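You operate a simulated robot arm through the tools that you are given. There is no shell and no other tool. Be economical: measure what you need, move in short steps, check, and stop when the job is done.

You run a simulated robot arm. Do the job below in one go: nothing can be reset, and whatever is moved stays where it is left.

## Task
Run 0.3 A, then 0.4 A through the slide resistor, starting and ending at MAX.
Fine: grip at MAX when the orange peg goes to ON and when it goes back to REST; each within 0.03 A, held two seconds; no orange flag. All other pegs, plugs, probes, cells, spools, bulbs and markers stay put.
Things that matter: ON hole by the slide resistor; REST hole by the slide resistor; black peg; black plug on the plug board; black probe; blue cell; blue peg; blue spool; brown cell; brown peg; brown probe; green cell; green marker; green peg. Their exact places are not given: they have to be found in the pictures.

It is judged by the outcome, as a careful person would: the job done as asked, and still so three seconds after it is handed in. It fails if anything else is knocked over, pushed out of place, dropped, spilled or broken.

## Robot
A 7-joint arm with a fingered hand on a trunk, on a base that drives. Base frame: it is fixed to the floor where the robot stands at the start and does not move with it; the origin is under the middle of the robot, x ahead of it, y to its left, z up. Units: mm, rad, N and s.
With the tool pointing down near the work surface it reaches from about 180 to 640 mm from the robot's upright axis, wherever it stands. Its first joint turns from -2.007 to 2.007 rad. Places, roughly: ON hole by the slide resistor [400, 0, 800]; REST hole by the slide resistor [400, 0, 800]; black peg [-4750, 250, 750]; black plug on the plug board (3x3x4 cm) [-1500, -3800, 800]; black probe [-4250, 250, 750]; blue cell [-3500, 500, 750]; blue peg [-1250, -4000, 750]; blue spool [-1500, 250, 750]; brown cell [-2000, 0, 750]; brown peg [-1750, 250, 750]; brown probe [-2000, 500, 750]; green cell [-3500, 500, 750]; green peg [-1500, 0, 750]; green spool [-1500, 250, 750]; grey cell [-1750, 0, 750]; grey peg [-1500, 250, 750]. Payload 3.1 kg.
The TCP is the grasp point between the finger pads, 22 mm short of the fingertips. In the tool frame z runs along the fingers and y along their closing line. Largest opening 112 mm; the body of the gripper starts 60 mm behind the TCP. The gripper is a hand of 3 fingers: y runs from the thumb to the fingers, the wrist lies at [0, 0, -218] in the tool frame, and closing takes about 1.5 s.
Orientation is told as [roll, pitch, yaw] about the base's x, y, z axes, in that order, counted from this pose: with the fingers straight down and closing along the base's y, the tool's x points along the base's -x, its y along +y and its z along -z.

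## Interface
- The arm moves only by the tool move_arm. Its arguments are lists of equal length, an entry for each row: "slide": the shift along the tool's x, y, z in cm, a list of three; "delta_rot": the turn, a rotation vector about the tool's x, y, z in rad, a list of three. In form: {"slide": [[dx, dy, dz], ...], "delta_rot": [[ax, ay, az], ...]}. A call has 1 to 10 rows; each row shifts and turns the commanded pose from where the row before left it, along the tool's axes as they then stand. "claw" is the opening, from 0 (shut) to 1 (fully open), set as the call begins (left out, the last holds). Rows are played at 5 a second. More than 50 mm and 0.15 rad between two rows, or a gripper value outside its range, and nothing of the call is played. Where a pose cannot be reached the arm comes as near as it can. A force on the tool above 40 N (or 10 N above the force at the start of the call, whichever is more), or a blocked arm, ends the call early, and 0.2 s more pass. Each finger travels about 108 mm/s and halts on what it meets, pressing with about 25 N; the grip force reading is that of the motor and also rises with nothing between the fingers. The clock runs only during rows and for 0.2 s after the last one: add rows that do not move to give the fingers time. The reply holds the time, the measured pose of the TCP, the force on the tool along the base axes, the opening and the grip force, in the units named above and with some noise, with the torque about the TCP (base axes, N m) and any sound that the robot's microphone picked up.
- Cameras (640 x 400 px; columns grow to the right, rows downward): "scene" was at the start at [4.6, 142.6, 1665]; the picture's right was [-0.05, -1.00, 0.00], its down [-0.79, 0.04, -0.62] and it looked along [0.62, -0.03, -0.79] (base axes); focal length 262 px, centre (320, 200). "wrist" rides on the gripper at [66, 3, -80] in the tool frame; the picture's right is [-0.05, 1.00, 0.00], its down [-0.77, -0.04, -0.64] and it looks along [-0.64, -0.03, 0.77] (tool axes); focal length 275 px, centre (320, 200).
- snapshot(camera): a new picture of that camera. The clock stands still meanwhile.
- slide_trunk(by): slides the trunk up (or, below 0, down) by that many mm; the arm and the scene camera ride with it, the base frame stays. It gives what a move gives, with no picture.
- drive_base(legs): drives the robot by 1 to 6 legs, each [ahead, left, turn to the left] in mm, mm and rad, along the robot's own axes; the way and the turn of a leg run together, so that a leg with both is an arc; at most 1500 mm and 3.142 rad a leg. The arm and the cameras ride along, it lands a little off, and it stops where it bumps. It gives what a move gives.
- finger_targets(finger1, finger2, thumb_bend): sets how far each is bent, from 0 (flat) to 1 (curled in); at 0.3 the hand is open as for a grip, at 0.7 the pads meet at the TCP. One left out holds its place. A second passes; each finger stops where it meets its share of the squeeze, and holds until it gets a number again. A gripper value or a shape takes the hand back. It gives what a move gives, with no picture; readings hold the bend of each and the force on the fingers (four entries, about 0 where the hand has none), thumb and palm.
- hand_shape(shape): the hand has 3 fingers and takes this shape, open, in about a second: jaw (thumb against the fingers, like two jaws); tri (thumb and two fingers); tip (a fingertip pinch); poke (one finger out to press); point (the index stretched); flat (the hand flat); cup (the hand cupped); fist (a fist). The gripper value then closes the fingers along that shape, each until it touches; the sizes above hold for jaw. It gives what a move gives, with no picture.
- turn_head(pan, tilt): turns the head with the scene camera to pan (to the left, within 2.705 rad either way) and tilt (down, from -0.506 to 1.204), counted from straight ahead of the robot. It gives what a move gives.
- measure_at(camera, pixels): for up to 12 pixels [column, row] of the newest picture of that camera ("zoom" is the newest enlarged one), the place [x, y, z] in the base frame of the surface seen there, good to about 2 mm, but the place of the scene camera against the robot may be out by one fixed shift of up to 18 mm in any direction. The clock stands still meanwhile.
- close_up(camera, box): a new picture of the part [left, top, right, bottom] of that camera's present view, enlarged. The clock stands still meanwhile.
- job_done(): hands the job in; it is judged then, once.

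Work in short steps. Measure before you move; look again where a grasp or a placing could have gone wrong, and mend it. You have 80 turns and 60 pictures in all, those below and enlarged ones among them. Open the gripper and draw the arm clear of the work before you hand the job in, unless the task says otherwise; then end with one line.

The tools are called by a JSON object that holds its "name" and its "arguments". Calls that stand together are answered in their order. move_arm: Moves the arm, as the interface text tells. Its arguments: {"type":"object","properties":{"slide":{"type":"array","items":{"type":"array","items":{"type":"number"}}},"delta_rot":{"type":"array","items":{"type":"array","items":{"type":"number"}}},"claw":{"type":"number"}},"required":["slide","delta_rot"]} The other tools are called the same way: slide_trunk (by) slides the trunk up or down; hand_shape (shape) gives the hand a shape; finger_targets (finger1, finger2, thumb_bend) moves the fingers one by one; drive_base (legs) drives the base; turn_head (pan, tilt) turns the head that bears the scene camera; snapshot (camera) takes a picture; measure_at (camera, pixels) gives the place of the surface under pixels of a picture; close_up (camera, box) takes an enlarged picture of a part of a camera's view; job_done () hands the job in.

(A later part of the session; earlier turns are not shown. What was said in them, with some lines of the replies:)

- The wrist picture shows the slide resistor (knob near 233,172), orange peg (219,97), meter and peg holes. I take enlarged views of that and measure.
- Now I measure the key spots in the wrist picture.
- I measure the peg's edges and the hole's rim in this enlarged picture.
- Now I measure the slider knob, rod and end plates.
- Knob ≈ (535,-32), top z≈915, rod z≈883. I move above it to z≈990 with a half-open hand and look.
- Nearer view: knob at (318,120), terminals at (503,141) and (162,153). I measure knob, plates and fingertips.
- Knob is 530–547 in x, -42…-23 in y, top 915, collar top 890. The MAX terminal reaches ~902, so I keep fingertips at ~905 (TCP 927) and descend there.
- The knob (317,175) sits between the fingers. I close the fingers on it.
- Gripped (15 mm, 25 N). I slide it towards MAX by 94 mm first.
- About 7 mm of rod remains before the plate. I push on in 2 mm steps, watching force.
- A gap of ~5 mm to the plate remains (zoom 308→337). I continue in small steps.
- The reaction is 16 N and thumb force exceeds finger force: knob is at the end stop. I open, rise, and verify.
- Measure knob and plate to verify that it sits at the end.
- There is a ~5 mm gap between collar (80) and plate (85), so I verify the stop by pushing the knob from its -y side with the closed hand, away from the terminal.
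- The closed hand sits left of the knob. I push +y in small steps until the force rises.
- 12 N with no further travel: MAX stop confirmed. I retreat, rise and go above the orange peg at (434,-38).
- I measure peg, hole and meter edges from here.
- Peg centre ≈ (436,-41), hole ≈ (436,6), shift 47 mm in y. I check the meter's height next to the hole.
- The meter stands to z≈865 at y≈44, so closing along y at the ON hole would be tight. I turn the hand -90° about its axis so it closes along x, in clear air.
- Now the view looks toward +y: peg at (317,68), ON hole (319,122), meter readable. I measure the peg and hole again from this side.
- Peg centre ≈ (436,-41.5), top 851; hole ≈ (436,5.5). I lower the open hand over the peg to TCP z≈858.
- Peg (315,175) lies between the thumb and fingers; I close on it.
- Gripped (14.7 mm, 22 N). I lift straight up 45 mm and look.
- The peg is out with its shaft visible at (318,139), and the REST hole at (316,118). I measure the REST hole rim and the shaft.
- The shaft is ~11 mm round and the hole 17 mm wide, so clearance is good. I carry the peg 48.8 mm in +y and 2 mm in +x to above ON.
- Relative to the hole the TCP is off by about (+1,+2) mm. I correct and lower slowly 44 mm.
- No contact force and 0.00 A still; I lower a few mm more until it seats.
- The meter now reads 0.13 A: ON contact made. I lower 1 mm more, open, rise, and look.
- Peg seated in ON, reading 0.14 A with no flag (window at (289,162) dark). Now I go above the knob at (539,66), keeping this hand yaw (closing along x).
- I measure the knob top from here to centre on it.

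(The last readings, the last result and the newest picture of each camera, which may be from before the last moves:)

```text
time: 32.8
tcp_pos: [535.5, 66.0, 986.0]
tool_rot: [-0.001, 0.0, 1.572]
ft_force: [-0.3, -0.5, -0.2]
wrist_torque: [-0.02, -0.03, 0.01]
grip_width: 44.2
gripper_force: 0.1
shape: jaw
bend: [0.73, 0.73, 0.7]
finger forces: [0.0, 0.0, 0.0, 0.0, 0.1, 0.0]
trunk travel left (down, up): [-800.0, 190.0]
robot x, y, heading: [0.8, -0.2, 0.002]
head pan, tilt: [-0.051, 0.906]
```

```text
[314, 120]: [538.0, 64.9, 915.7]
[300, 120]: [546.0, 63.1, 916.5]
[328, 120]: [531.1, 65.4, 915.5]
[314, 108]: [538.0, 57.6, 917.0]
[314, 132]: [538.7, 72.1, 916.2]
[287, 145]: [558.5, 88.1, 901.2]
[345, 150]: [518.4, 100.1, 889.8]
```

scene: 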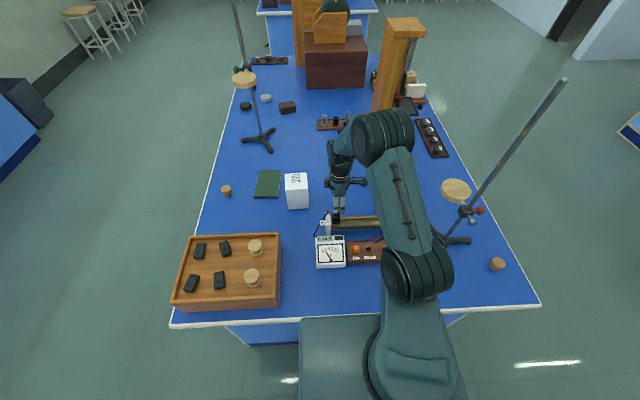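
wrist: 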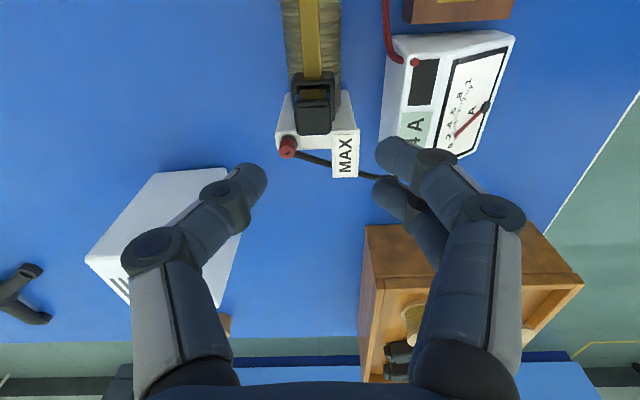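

Knob centre ≈ (538.5,65.5). I shift 3 mm, lower to 928 and grip.

{"name": "move_arm", "arguments": {"slide": [[0, -0.3, 2], [0, 0, 2], [0, 0, 1.8], [0, 0, 0]], "delta_rot": [[0, 0, 0], [0, 0, 0], [0, 0, 0], [0, 0, 0]]}}

{"name": "move_arm", "arguments": {"slide": [[0, 0, 0], [0, 0, 0], [0, 0, 0], [0, 0, 0], [0, 0, 0], [0, 0, 0]], "delta_rot": [[0, 0, 0], [0, 0, 0], [0, 0, 0], [0, 0, 0], [0, 0, 0], [0, 0, 0]], "claw": 0.0}}

{"name": "snapshot", "arguments": {"camera": "wrist"}}

```text
time: 33.8
tcp_pos: [538.2, 65.0, 928.8]
tool_rot: [0.0, 0.0, 1.571]
ft_force: [0.5, 1.1, 0.5]
wrist_torque: [0.04, -0.03, 0.01]
grip_width: 44.3
gripper_force: 0.1
shape: jaw
bend: [0.73, 0.73, 0.7]
finger forces: [0.1, 0.0, 0.0, 0.1, 0.1, 0.0]
trunk travel left (down, up): [-800.0, 190.0]
robot x, y, heading: [-2.7, -1.5, 0.003]
head pan, tilt: [-0.051, 0.906]
```

```text
time: 35.2
tcp_pos: [538.7, 65.0, 928.4]
tool_rot: [-0.001, 0.001, 1.571]
ft_force: [-0.6, 0.5, -3.0]
wrist_torque: [-0.01, 0.04, -0.01]
grip_width: 16.7
gripper_force: 25.3
shape: jaw
bend: [0.73, 0.73, 0.7]
finger forces: [11.3, 11.3, 0.0, 0.0, 22.2, 0.0]
trunk travel left (down, up): [-800.0, 190.0]
robot x, y, heading: [1.3, -2.5, -0.0]
head pan, tilt: [-0.051, 0.906]
```

```text
26 pictures are left
```

wrist: 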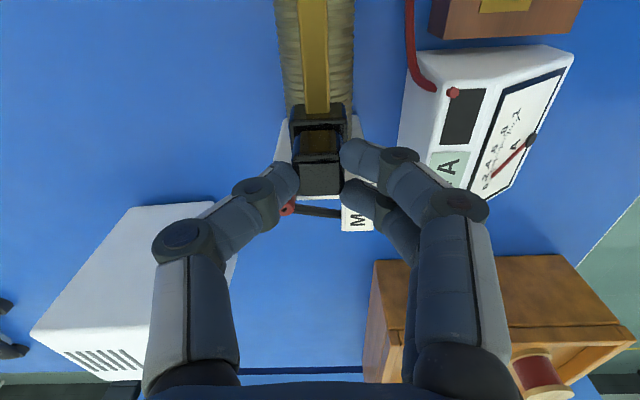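

Gripped. I slide 60 mm toward MIN and read the meter.

{"name": "move_arm", "arguments": {"slide": [[1, 0, 0], [1, 0, 0], [1, 0, 0], [1, 0, 0], [1, 0, 0], [1, 0, 0], [0, 0, 0]], "delta_rot": [[0, 0, 0], [0, 0, 0], [0, 0, 0], [0, 0, 0], [0, 0, 0], [0, 0, 0], [0, 0, 0]]}}

{"name": "close_up", "arguments": {"camera": "scene", "box": [300, 190, 420, 280]}}

```text
time: 36.8
tcp_pos: [539.4, 6.1, 929.0]
tool_rot: [0.0, 0.001, 1.569]
ft_force: [-3.7, -0.5, -5.4]
wrist_torque: [-0.04, 0.1, 0.03]
grip_width: 16.3
gripper_force: 25.0
shape: jaw
bend: [0.72, 0.72, 0.7]
finger forces: [12.6, 12.6, 0.0, 0.0, 21.2, 0.1]
trunk travel left (down, up): [-800.0, 190.0]
robot x, y, heading: [-2.7, 1.6, -0.001]
head pan, tilt: [-0.051, 0.906]
```

```text
4.44 times, centred on (360, 235) of scene
```

zoom: 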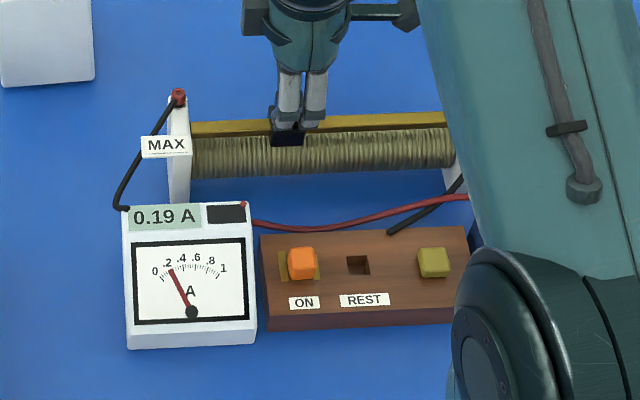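

0.19 A after 59 mm. From 1/I linear, 0.3 A is about 60 mm further; I move 48 mm and read again.

{"name": "move_arm", "arguments": {"slide": [[0.8, 0.02, 0.02], [0.8, 0.02, 0.02], [0.8, 0.02, 0.02], [0.8, 0.01, 0], [0.8, 0, 0], [0.8, 0, 0], [0, 0, 0]], "delta_rot": [[0, 0, 0], [0, 0, 0], [0, 0, 0], [0, 0, 0], [0, 0, 0], [0, 0, 0], [0, 0, 0]]}}

{"name": "close_up", "arguments": {"camera": "scene", "box": [300, 190, 420, 280]}}

```text
time: 38.4
tcp_pos: [540.3, -41.5, 927.7]
tool_rot: [-0.001, 0.0, 1.57]
ft_force: [1.6, -0.2, 3.1]
wrist_torque: [0.01, 0.03, 0.0]
grip_width: 16.4
gripper_force: 25.5
shape: jaw
bend: [0.73, 0.73, 0.7]
finger forces: [11.7, 11.7, 0.1, 0.0, 25.2, 0.0]
trunk travel left (down, up): [-800.0, 190.0]
robot x, y, heading: [-1.1, 0.6, 0.002]
head pan, tilt: [-0.051, 0.906]
```

```text
4.44 times, centred on (360, 235) of scene
```

zoom: 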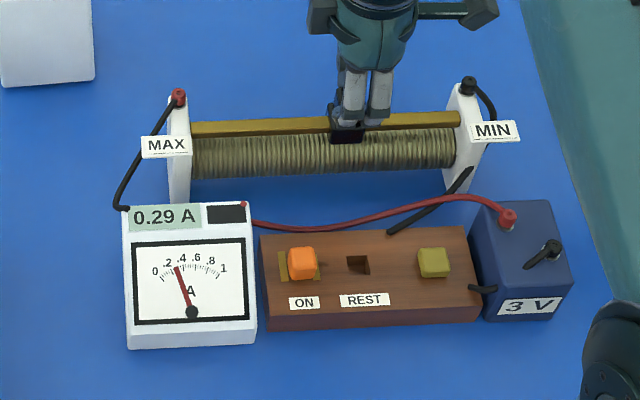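

0.29 A; I move 3 mm more and hold over two seconds.

{"name": "move_arm", "arguments": {"slide": [[0.15, 0, 0], [0.15, 0, 0], [0, 0, 0], [0, 0, 0], [0, 0, 0], [0, 0, 0], [0, 0, 0], [0, 0, 0], [0, 0, 0], [0, 0, 0]], "delta_rot": [[0, 0, 0], [0, 0, 0], [0, 0, 0], [0, 0, 0], [0, 0, 0], [0, 0, 0], [0, 0, 0], [0, 0, 0], [0, 0, 0], [0, 0, 0]]}}

{"name": "close_up", "arguments": {"camera": "scene", "box": [310, 220, 370, 270]}}

{"name": "move_arm", "arguments": {"slide": [[0, 0, 0], [0, 0, 0], [0, 0, 0], [0, 0, 0], [0, 0, 0], [0, 0, 0], [0, 0, 0], [0, 0, 0], [0, 0, 0], [0, 0, 0]], "delta_rot": [[0, 0, 0], [0, 0, 0], [0, 0, 0], [0, 0, 0], [0, 0, 0], [0, 0, 0], [0, 0, 0], [0, 0, 0], [0, 0, 0], [0, 0, 0]]}}

{"name": "close_up", "arguments": {"camera": "scene", "box": [310, 220, 370, 270]}}

```text
time: 40.6
tcp_pos: [540.0, -43.8, 927.9]
tool_rot: [0.0, 0.0, 1.57]
ft_force: [4.0, 0.3, 1.9]
wrist_torque: [-0.03, -0.07, -0.02]
grip_width: 16.4
gripper_force: 25.0
shape: jaw
bend: [0.73, 0.73, 0.7]
finger forces: [11.3, 11.2, 0.0, 0.0, 26.2, 0.0]
trunk travel left (down, up): [-800.0, 190.0]
robot x, y, heading: [-0.0, 3.3, 0.001]
head pan, tilt: [-0.051, 0.906]
```

```text
8.00 times, centred on (340, 245) of scene
```

zoom: 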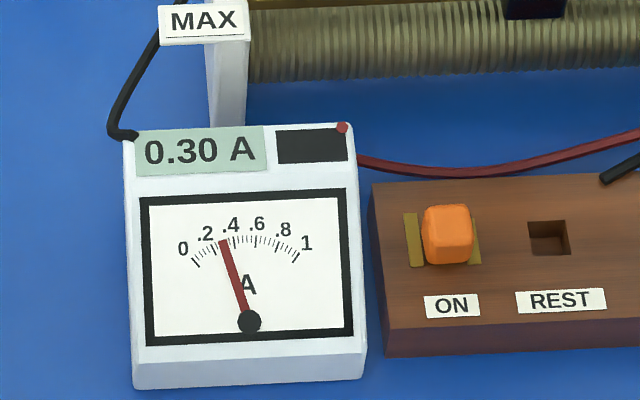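

```text
time: 42.8
tcp_pos: [540.0, -43.3, 927.1]
tool_rot: [0.0, 0.0, 1.571]
ft_force: [3.5, -0.1, 2.1]
wrist_torque: [0.0, -0.04, -0.01]
grip_width: 16.3
gripper_force: 25.2
shape: jaw
bend: [0.73, 0.73, 0.7]
finger forces: [11.3, 11.2, 0.1, 0.1, 26.4, 0.0]
trunk travel left (down, up): [-800.0, 190.0]
robot x, y, heading: [-0.2, -0.4, 0.004]
head pan, tilt: [-0.051, 0.906]
```

```text
8.00 times, centred on (340, 245) of scene
```

zoom: 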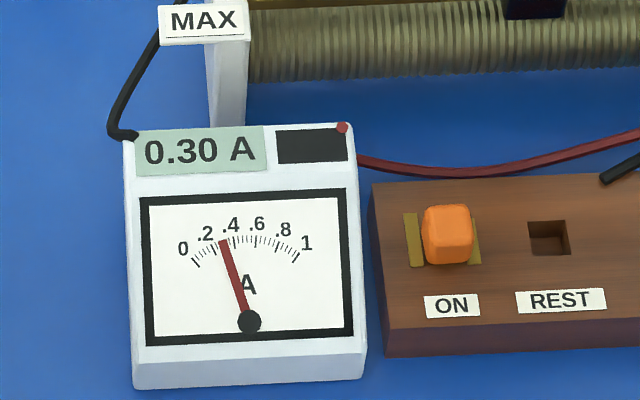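

Held 0.30 A for about four seconds. Now 18 mm further toward 0.4 A (estimate 22), then read.

{"name": "move_arm", "arguments": {"slide": [[0.6, -0.03, 0], [0.6, -0.03, 0], [0.6, 0, 0], [0, 0, 0]], "delta_rot": [[0, 0, 0], [0, 0, 0], [0, 0, 0], [0, 0, 0]]}}

{"name": "close_up", "arguments": {"camera": "scene", "box": [310, 220, 370, 270]}}

```text
time: 43.8
tcp_pos: [539.5, -64.2, 928.2]
tool_rot: [0.001, 0.0, 1.571]
ft_force: [2.6, -0.7, -1.4]
wrist_torque: [0.0, 0.01, 0.0]
grip_width: 16.5
gripper_force: 24.9
shape: jaw
bend: [0.73, 0.73, 0.7]
finger forces: [11.4, 11.3, 0.1, 0.0, 25.7, 0.0]
trunk travel left (down, up): [-800.0, 190.0]
robot x, y, heading: [2.1, 3.9, 0.003]
head pan, tilt: [-0.051, 0.906]
```

```text
8.00 times, centred on (340, 245) of scene
```

zoom: 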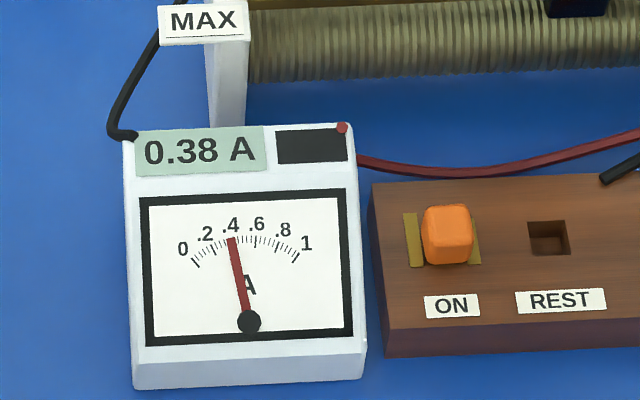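

0.38 A; 3.3 mm more, then hold.

{"name": "move_arm", "arguments": {"slide": [[0.17, 0, 0], [0.16, 0, 0], [0, 0, 0], [0, 0, 0], [0, 0, 0], [0, 0, 0], [0, 0, 0], [0, 0, 0], [0, 0, 0], [0, 0, 0]], "delta_rot": [[0, 0, 0], [0, 0, 0], [0, 0, 0], [0, 0, 0], [0, 0, 0], [0, 0, 0], [0, 0, 0], [0, 0, 0], [0, 0, 0], [0, 0, 0]]}}

{"name": "close_up", "arguments": {"camera": "scene", "box": [310, 220, 370, 270]}}

{"name": "move_arm", "arguments": {"slide": [[0, 0, 0], [0, 0, 0], [0, 0, 0], [0, 0, 0], [0, 0, 0], [0, 0, 0], [0, 0, 0], [0, 0, 0], [0, 0, 0], [0, 0, 0]], "delta_rot": [[0, 0, 0], [0, 0, 0], [0, 0, 0], [0, 0, 0], [0, 0, 0], [0, 0, 0], [0, 0, 0], [0, 0, 0], [0, 0, 0], [0, 0, 0]]}}

{"name": "close_up", "arguments": {"camera": "scene", "box": [310, 220, 370, 270]}}

```text
time: 46.0
tcp_pos: [539.4, -67.6, 926.9]
tool_rot: [-0.001, 0.0, 1.57]
ft_force: [4.8, -1.1, 5.0]
wrist_torque: [-0.01, -0.09, -0.02]
grip_width: 16.5
gripper_force: 25.2
shape: jaw
bend: [0.73, 0.73, 0.7]
finger forces: [11.0, 11.3, 0.0, 0.1, 27.3, 0.0]
trunk travel left (down, up): [-800.0, 190.0]
robot x, y, heading: [1.2, 1.0, 0.002]
head pan, tilt: [-0.051, 0.906]
```

```text
8.00 times, centred on (340, 245) of scene
```

zoom: 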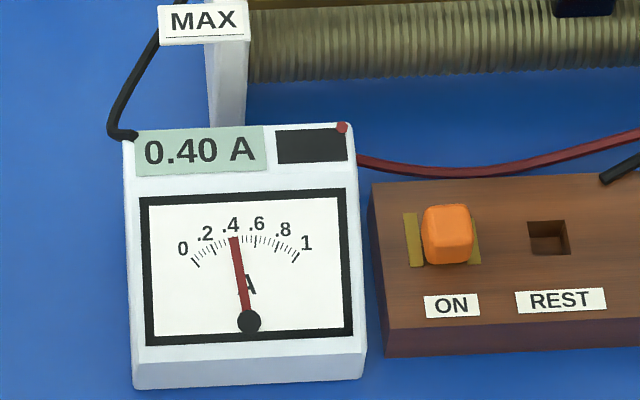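

```text
time: 48.2
tcp_pos: [538.1, -67.3, 926.6]
tool_rot: [0.001, -0.001, 1.57]
ft_force: [5.7, -0.6, 4.7]
wrist_torque: [-0.02, -0.05, 0.0]
grip_width: 16.8
gripper_force: 25.3
shape: jaw
bend: [0.73, 0.73, 0.7]
finger forces: [11.1, 11.1, 0.1, 0.1, 27.3, 0.1]
trunk travel left (down, up): [-800.0, 190.0]
robot x, y, heading: [-0.9, -0.2, 0.0]
head pan, tilt: [-0.051, 0.906]
```

```text
8.00 times, centred on (340, 245) of scene
```

zoom: 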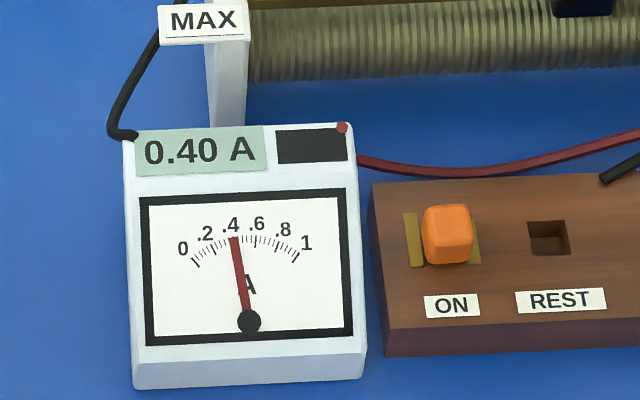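

Held 0.40 A ~4 s, no flag. I slide back toward MAX by 126 mm.

{"name": "move_arm", "arguments": {"slide": [[-1.4, -0.05, 0], [-1.4, -0.03, 0], [-1.4, 0, 0], [-1.4, 0, 0], [-1.4, 0, 0], [-1.4, 0, 0], [-1.4, 0, 0], [-1.4, 0, 0], [-1.4, 0, 0], [0, 0, 0]], "delta_rot": [[0, 0, 0], [0, 0, 0], [0, 0, 0], [0, 0, 0], [0, 0, 0], [0, 0, 0], [0, 0, 0], [0, 0, 0], [0, 0, 0], [0, 0, 0]]}}

{"name": "move_arm", "arguments": {"slide": [[-0.2, 0, 0], [-0.2, 0, 0], [-0.2, 0, 0], [-0.2, 0, 0], [-0.1, 0, 0], [-0.1, 0, 0], [0, 0, 0]], "delta_rot": [[0, 0, 0], [0, 0, 0], [0, 0, 0], [0, 0, 0], [0, 0, 0], [0, 0, 0], [0, 0, 0]]}}

{"name": "close_up", "arguments": {"camera": "scene", "box": [300, 190, 420, 280]}}

```text
time: 50.4
tcp_pos: [538.5, 59.7, 928.8]
tool_rot: [0.002, 0.001, 1.571]
ft_force: [-5.4, 0.6, -7.4]
wrist_torque: [0.0, 0.15, -0.01]
grip_width: 16.2
gripper_force: 25.1
shape: jaw
bend: [0.72, 0.72, 0.7]
finger forces: [13.1, 13.2, 0.0, 0.1, 20.7, 0.0]
trunk travel left (down, up): [-800.0, 190.0]
robot x, y, heading: [2.0, -0.3, -0.002]
head pan, tilt: [-0.051, 0.906]
```

```text
time: 52.0
tcp_pos: [540.9, 66.3, 928.8]
tool_rot: [0.001, 0.0, 1.573]
ft_force: [-6.5, -14.5, -2.8]
wrist_torque: [-0.21, 0.16, -0.02]
grip_width: 15.9
gripper_force: 24.9
shape: jaw
bend: [0.72, 0.72, 0.7]
finger forces: [13.6, 12.9, 0.0, 0.0, 20.8, 0.0]
trunk travel left (down, up): [-800.0, 190.0]
robot x, y, heading: [-0.2, 1.2, 0.002]
head pan, tilt: [-0.051, 0.906]
```

```text
4.44 times, centred on (360, 235) of scene
```

zoom: 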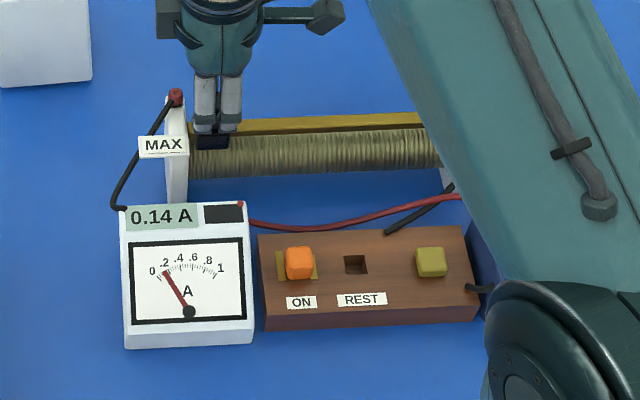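

At the stop (14.5 N) with 0.14 A. I open, rise and return above the peg at (436,5.5).

{"name": "move_arm", "arguments": {"slide": [[0, 0, 0], [0, 0, 0], [0, 0, 0], [0, 0, -3], [0, 0, -3], [1.5, 2.6, 0], [1.5, 2.6, 0], [1.5, 2.6, 0], [1.8, 2.6, 0], [0, 0, 0]], "delta_rot": [[0, 0, 0], [0, 0, 0], [0, 0, 0], [0, 0, 0], [0, 0, 0], [0, 0, 0], [0, 0, 0], [0, 0, 0], [0, 0, 0], [0, 0, 0]], "claw": 0.4}}

{"name": "snapshot", "arguments": {"camera": "wrist"}}

{"name": "measure_at", "arguments": {"camera": "wrist", "pixels": [[323, 75], [312, 78], [334, 78], [323, 90], [323, 66]]}}

```text
time: 54.2
tcp_pos: [435.9, 5.9, 988.1]
tool_rot: [0.0, 0.0, 1.572]
ft_force: [-0.3, 0.6, 0.0]
wrist_torque: [0.01, 0.01, -0.01]
grip_width: 44.4
gripper_force: 0.1
shape: jaw
bend: [0.73, 0.73, 0.7]
finger forces: [0.0, 0.0, 0.1, 0.0, 0.0, 0.2]
trunk travel left (down, up): [-800.0, 190.0]
robot x, y, heading: [-1.3, -4.8, 0.001]
head pan, tilt: [-0.051, 0.906]
```

```text
17 pictures are left
```

wrist: 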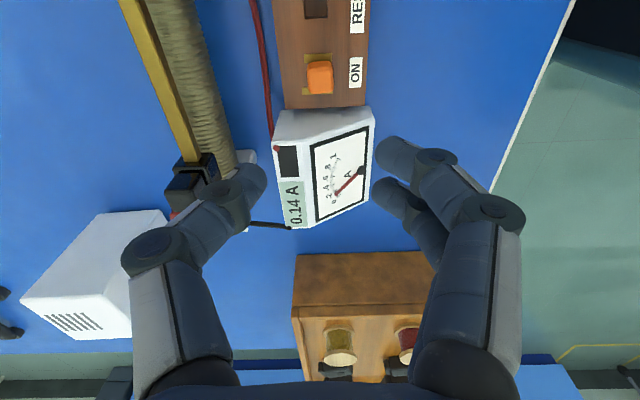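

```text
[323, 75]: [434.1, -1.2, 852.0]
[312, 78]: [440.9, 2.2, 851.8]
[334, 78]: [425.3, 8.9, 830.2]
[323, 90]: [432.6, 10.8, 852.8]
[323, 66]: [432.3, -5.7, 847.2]
```

Still 0.14 A; peg centre ≈ (435,3.5), top 852. I descend over it to z≈857.5.

{"name": "move_arm", "arguments": {"slide": [[0.2, 0.05, 3], [0, 0, 3], [0, 0, 3], [0, 0, 2.4], [0, 0, 1.6], [0, 0, 0]], "delta_rot": [[0, 0, 0], [0, 0, 0], [0, 0, 0], [0, 0, 0], [0, 0, 0], [0, 0, 0]]}}

{"name": "snapshot", "arguments": {"camera": "wrist"}}

```text
time: 55.6
tcp_pos: [436.0, 5.4, 859.3]
tool_rot: [0.0, 0.0, 1.571]
ft_force: [-0.4, -0.3, 0.3]
wrist_torque: [-0.02, -0.04, -0.03]
grip_width: 44.2
gripper_force: 0.1
shape: jaw
bend: [0.73, 0.73, 0.7]
finger forces: [0.0, 0.0, 0.0, 0.0, 0.1, 0.0]
trunk travel left (down, up): [-800.0, 190.0]
robot x, y, heading: [3.0, 3.8, 0.003]
head pan, tilt: [-0.051, 0.906]
```

```text
16 pictures are left
```

wrist: 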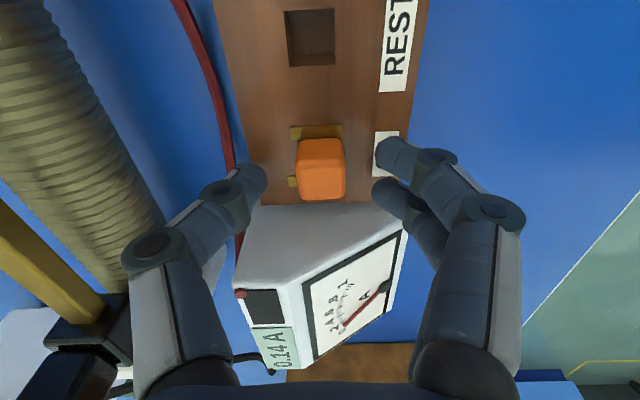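

Peg (321,168) is centred between the fingers. I grip it (1.5 mm lower) and lift 45 mm.

{"name": "move_arm", "arguments": {"slide": [[0.1, 0, 0.15], [0, 0, 0], [0, 0, 0], [0, 0, 0], [0, 0, 0], [0, 0, 0], [0, 0, 0]], "delta_rot": [[0, 0, 0], [0, 0, 0], [0, 0, 0], [0, 0, 0], [0, 0, 0], [0, 0, 0], [0, 0, 0]], "claw": 0.0}}

{"name": "move_arm", "arguments": {"slide": [[0, 0, -1], [0, 0, -1], [0, 0, -1], [0, 0, -1.5], [0, 0, 0]], "delta_rot": [[0, 0, 0], [0, 0, 0], [0, 0, 0], [0, 0, 0], [0, 0, 0]]}}

{"name": "snapshot", "arguments": {"camera": "wrist"}}

```text
time: 57.2
tcp_pos: [435.5, 4.8, 857.1]
tool_rot: [0.001, 0.001, 1.571]
ft_force: [0.4, 0.3, 0.3]
wrist_torque: [0.02, 0.0, 0.0]
grip_width: 13.3
gripper_force: 24.8
shape: jaw
bend: [0.72, 0.73, 0.71]
finger forces: [15.1, 10.6, 0.0, 0.1, 21.9, 0.0]
trunk travel left (down, up): [-800.0, 190.0]
robot x, y, heading: [0.3, -1.3, 0.004]
head pan, tilt: [-0.051, 0.906]
```

```text
time: 58.4
tcp_pos: [435.6, 2.2, 901.7]
tool_rot: [0.0, 0.002, 1.572]
ft_force: [-0.2, -0.6, -0.4]
wrist_torque: [0.0, 0.01, 0.0]
grip_width: 13.3
gripper_force: 24.9
shape: jaw
bend: [0.72, 0.73, 0.71]
finger forces: [14.7, 9.9, 0.0, 0.0, 21.3, 0.1]
trunk travel left (down, up): [-800.0, 190.0]
robot x, y, heading: [0.5, -0.0, 0.0]
head pan, tilt: [-0.051, 0.906]
```

```text
15 pictures are left
```

wrist: 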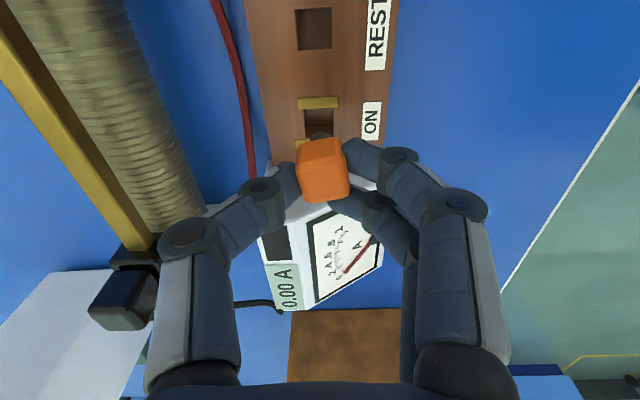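

Current 0.00 A; peg lifted. I carry it 44 mm toward REST and check alignment.

{"name": "move_arm", "arguments": {"slide": [[1.5, 0, 0], [1.5, 0, 0], [1.4, 0, 0], [0, 0, 0], [0, 0, 0]], "delta_rot": [[0, 0, 0], [0, 0, 0], [0, 0, 0], [0, 0, 0], [0, 0, 0]]}}

{"name": "close_up", "arguments": {"camera": "wrist", "box": [270, 90, 370, 220]}}

{"name": "measure_at", "arguments": {"camera": "zoom", "pixels": [[230, 90], [400, 90], [310, 20], [320, 270], [265, 270], [380, 270], [320, 335], [316, 150], [316, 190]]}}

```text
time: 59.6
tcp_pos: [435.4, -40.8, 900.6]
tool_rot: [0.001, -0.001, 1.572]
ft_force: [0.2, 0.5, -0.1]
wrist_torque: [-0.02, 0.0, 0.0]
grip_width: 13.2
gripper_force: 24.8
shape: jaw
bend: [0.72, 0.73, 0.71]
finger forces: [14.7, 9.9, 0.0, 0.1, 21.2, 0.0]
trunk travel left (down, up): [-800.0, 190.0]
robot x, y, heading: [-1.1, -0.7, -0.002]
head pan, tilt: [-0.051, 0.906]
```

```text
3.08 times, centred on (320, 155) of wrist
```

zoom: 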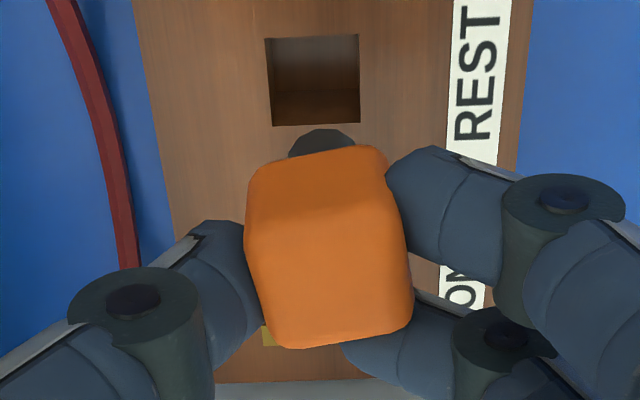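

```text
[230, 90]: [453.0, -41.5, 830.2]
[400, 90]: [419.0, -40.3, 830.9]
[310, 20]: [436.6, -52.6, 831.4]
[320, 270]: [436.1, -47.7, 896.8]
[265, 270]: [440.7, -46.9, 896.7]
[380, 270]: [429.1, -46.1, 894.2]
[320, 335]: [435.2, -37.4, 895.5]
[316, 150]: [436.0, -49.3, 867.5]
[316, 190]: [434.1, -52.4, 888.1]
```

Hole centre (436.4,-42.5), peg axis ≈ (435,-43.9). I correct 1.4 mm in each and lower.

{"name": "move_arm", "arguments": {"slide": [[-0.14, -0.14, 0], [0, 0, 1], [0, 0, 1], [0, 0, 0.8], [0, 0, 0.6], [0, 0, 0.5], [0, 0, 0.3], [0, 0, 0.15], [0, 0, 0]], "delta_rot": [[0, 0, 0], [0, 0, 0], [0, 0, 0], [0, 0, 0], [0, 0, 0], [0, 0, 0], [0, 0, 0], [0, 0, 0], [0, 0, 0]]}}

{"name": "snapshot", "arguments": {"camera": "wrist"}}

```text
time: 61.6
tcp_pos: [436.4, -38.2, 857.3]
tool_rot: [0.001, 0.001, 1.57]
ft_force: [-0.7, 0.1, -0.3]
wrist_torque: [-0.01, 0.04, 0.02]
grip_width: 12.9
gripper_force: 25.1
shape: jaw
bend: [0.72, 0.73, 0.71]
finger forces: [14.9, 9.6, 0.0, 0.0, 21.1, 0.0]
trunk travel left (down, up): [-800.0, 190.0]
robot x, y, heading: [-4.7, -4.5, 0.0]
head pan, tilt: [-0.051, 0.906]
```

```text
13 pictures are left
```

wrist: 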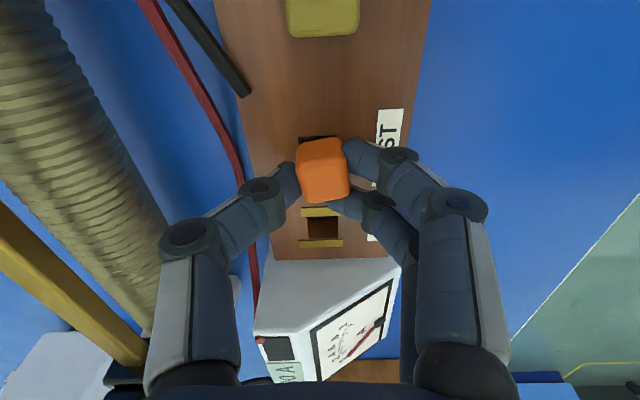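

No contact yet; I lower 1.5 mm more, open, rise and look.

{"name": "move_arm", "arguments": {"slide": [[0, 0, 0.08], [0, 0, 0.07], [0, 0, 0]], "delta_rot": [[0, 0, 0], [0, 0, 0], [0, 0, 0]]}}

{"name": "move_arm", "arguments": {"slide": [[0, 0, 0], [0, 0, 0], [0, 0, 0], [0, 0, -2], [0, 0, -3], [0, 0, -4], [0, 0, -4], [0, 0, 0]], "delta_rot": [[0, 0, 0], [0, 0, 0], [0, 0, 0], [0, 0, 0], [0, 0, 0], [0, 0, 0], [0, 0, 0], [0, 0, 0]], "claw": 0.4}}

{"name": "snapshot", "arguments": {"camera": "wrist"}}

{"name": "measure_at", "arguments": {"camera": "wrist", "pixels": [[320, 70], [315, 78], [325, 78]]}}

```text
time: 62.4
tcp_pos: [436.7, -39.2, 857.3]
tool_rot: [0.001, -0.001, 1.571]
ft_force: [0.1, 0.3, 1.3]
wrist_torque: [0.0, 0.05, -0.01]
grip_width: 13.1
gripper_force: 24.1
shape: jaw
bend: [0.72, 0.73, 0.71]
finger forces: [15.2, 9.6, 0.0, 0.0, 21.3, 0.0]
trunk travel left (down, up): [-800.0, 190.0]
robot x, y, heading: [-1.7, -3.4, -0.001]
head pan, tilt: [-0.051, 0.906]
```

```text
time: 64.2
tcp_pos: [437.9, -42.8, 987.7]
tool_rot: [0.0, -0.003, 1.571]
ft_force: [-0.7, -0.8, 0.1]
wrist_torque: [0.03, 0.0, 0.02]
grip_width: 44.2
gripper_force: 0.1
shape: jaw
bend: [0.73, 0.73, 0.7]
finger forces: [0.1, 0.1, 0.1, 0.0, 0.0, 0.0]
trunk travel left (down, up): [-800.0, 190.0]
robot x, y, heading: [2.2, 1.1, 0.001]
head pan, tilt: [-0.051, 0.906]
```

```text
12 pictures are left
```

wrist: 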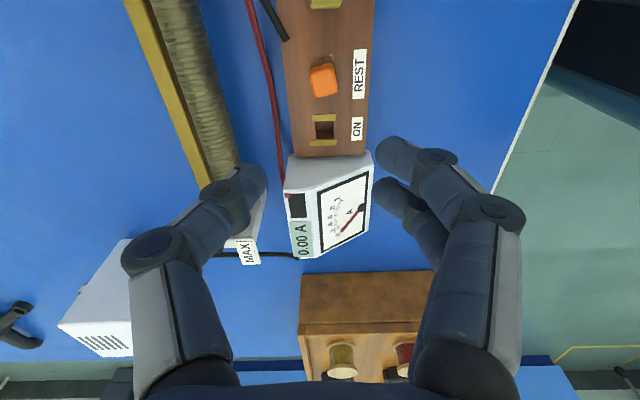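

```text
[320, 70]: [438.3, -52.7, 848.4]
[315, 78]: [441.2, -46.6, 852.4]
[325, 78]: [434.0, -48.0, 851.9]
```

Peg seated in REST (top 852), 0.00 A. I raise the arm clear and take a final look.

{"name": "move_arm", "arguments": {"slide": [[0, 0, -4], [0, 0, -4], [0, 0, -4], [0, 0, -4], [4, 0, 0], [4, 0, 0], [4, 0, 0], [0, 0, 0]], "delta_rot": [[0, 0, 0], [0, 0, 0], [0, 0, 0], [0, 0, 0], [0, 0, 0], [0, 0, 0], [0, 0, 0], [0, 0, 0]]}}

{"name": "close_up", "arguments": {"camera": "scene", "box": [300, 190, 420, 280]}}

{"name": "snapshot", "arguments": {"camera": "scene"}}

```text
time: 66.0
tcp_pos: [433.5, -92.3, 1145.8]
tool_rot: [0.0, 0.001, 1.57]
ft_force: [-0.4, 0.0, 0.4]
wrist_torque: [0.03, 0.0, -0.02]
grip_width: 44.5
gripper_force: 0.0
shape: jaw
bend: [0.73, 0.73, 0.7]
finger forces: [0.0, 0.0, 0.1, 0.0, 0.1, 0.1]
out of reach, approached as far as the arm can: row 6, 7
trunk travel left (down, up): [-800.0, 190.0]
robot x, y, heading: [-0.3, -2.1, -0.0]
head pan, tilt: [-0.051, 0.906]
```

```text
4.44 times, centred on (360, 235) of scene
```

zoom: 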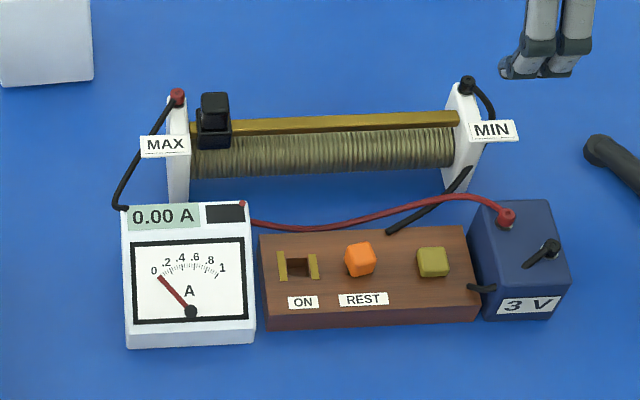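

```text
10 pictures are left
```

scene: 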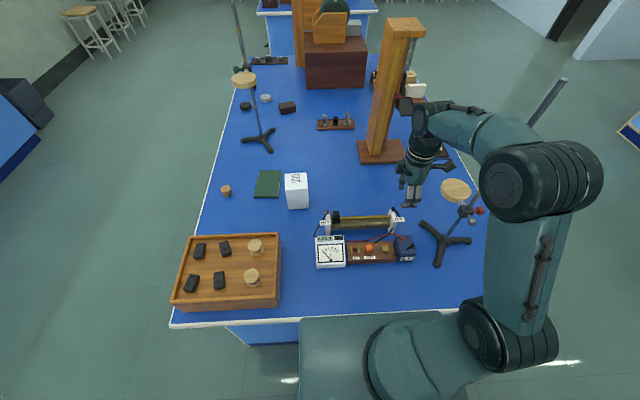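

The knob is at MAX, the orange peg is in REST, the meter reads 0.00 A with no flag, and everything else is where it was. I hand the job in.

{"name": "job_done", "arguments": {}}

```text
The job is handed in.
```

The slide resistor ran at 0.30 A and then 0.40 A, each held about four seconds. The grip was at MAX when the orange peg went to ON and again when it went back to REST, no orange flag showed, and nothing else appeared to have moved in the final picture.
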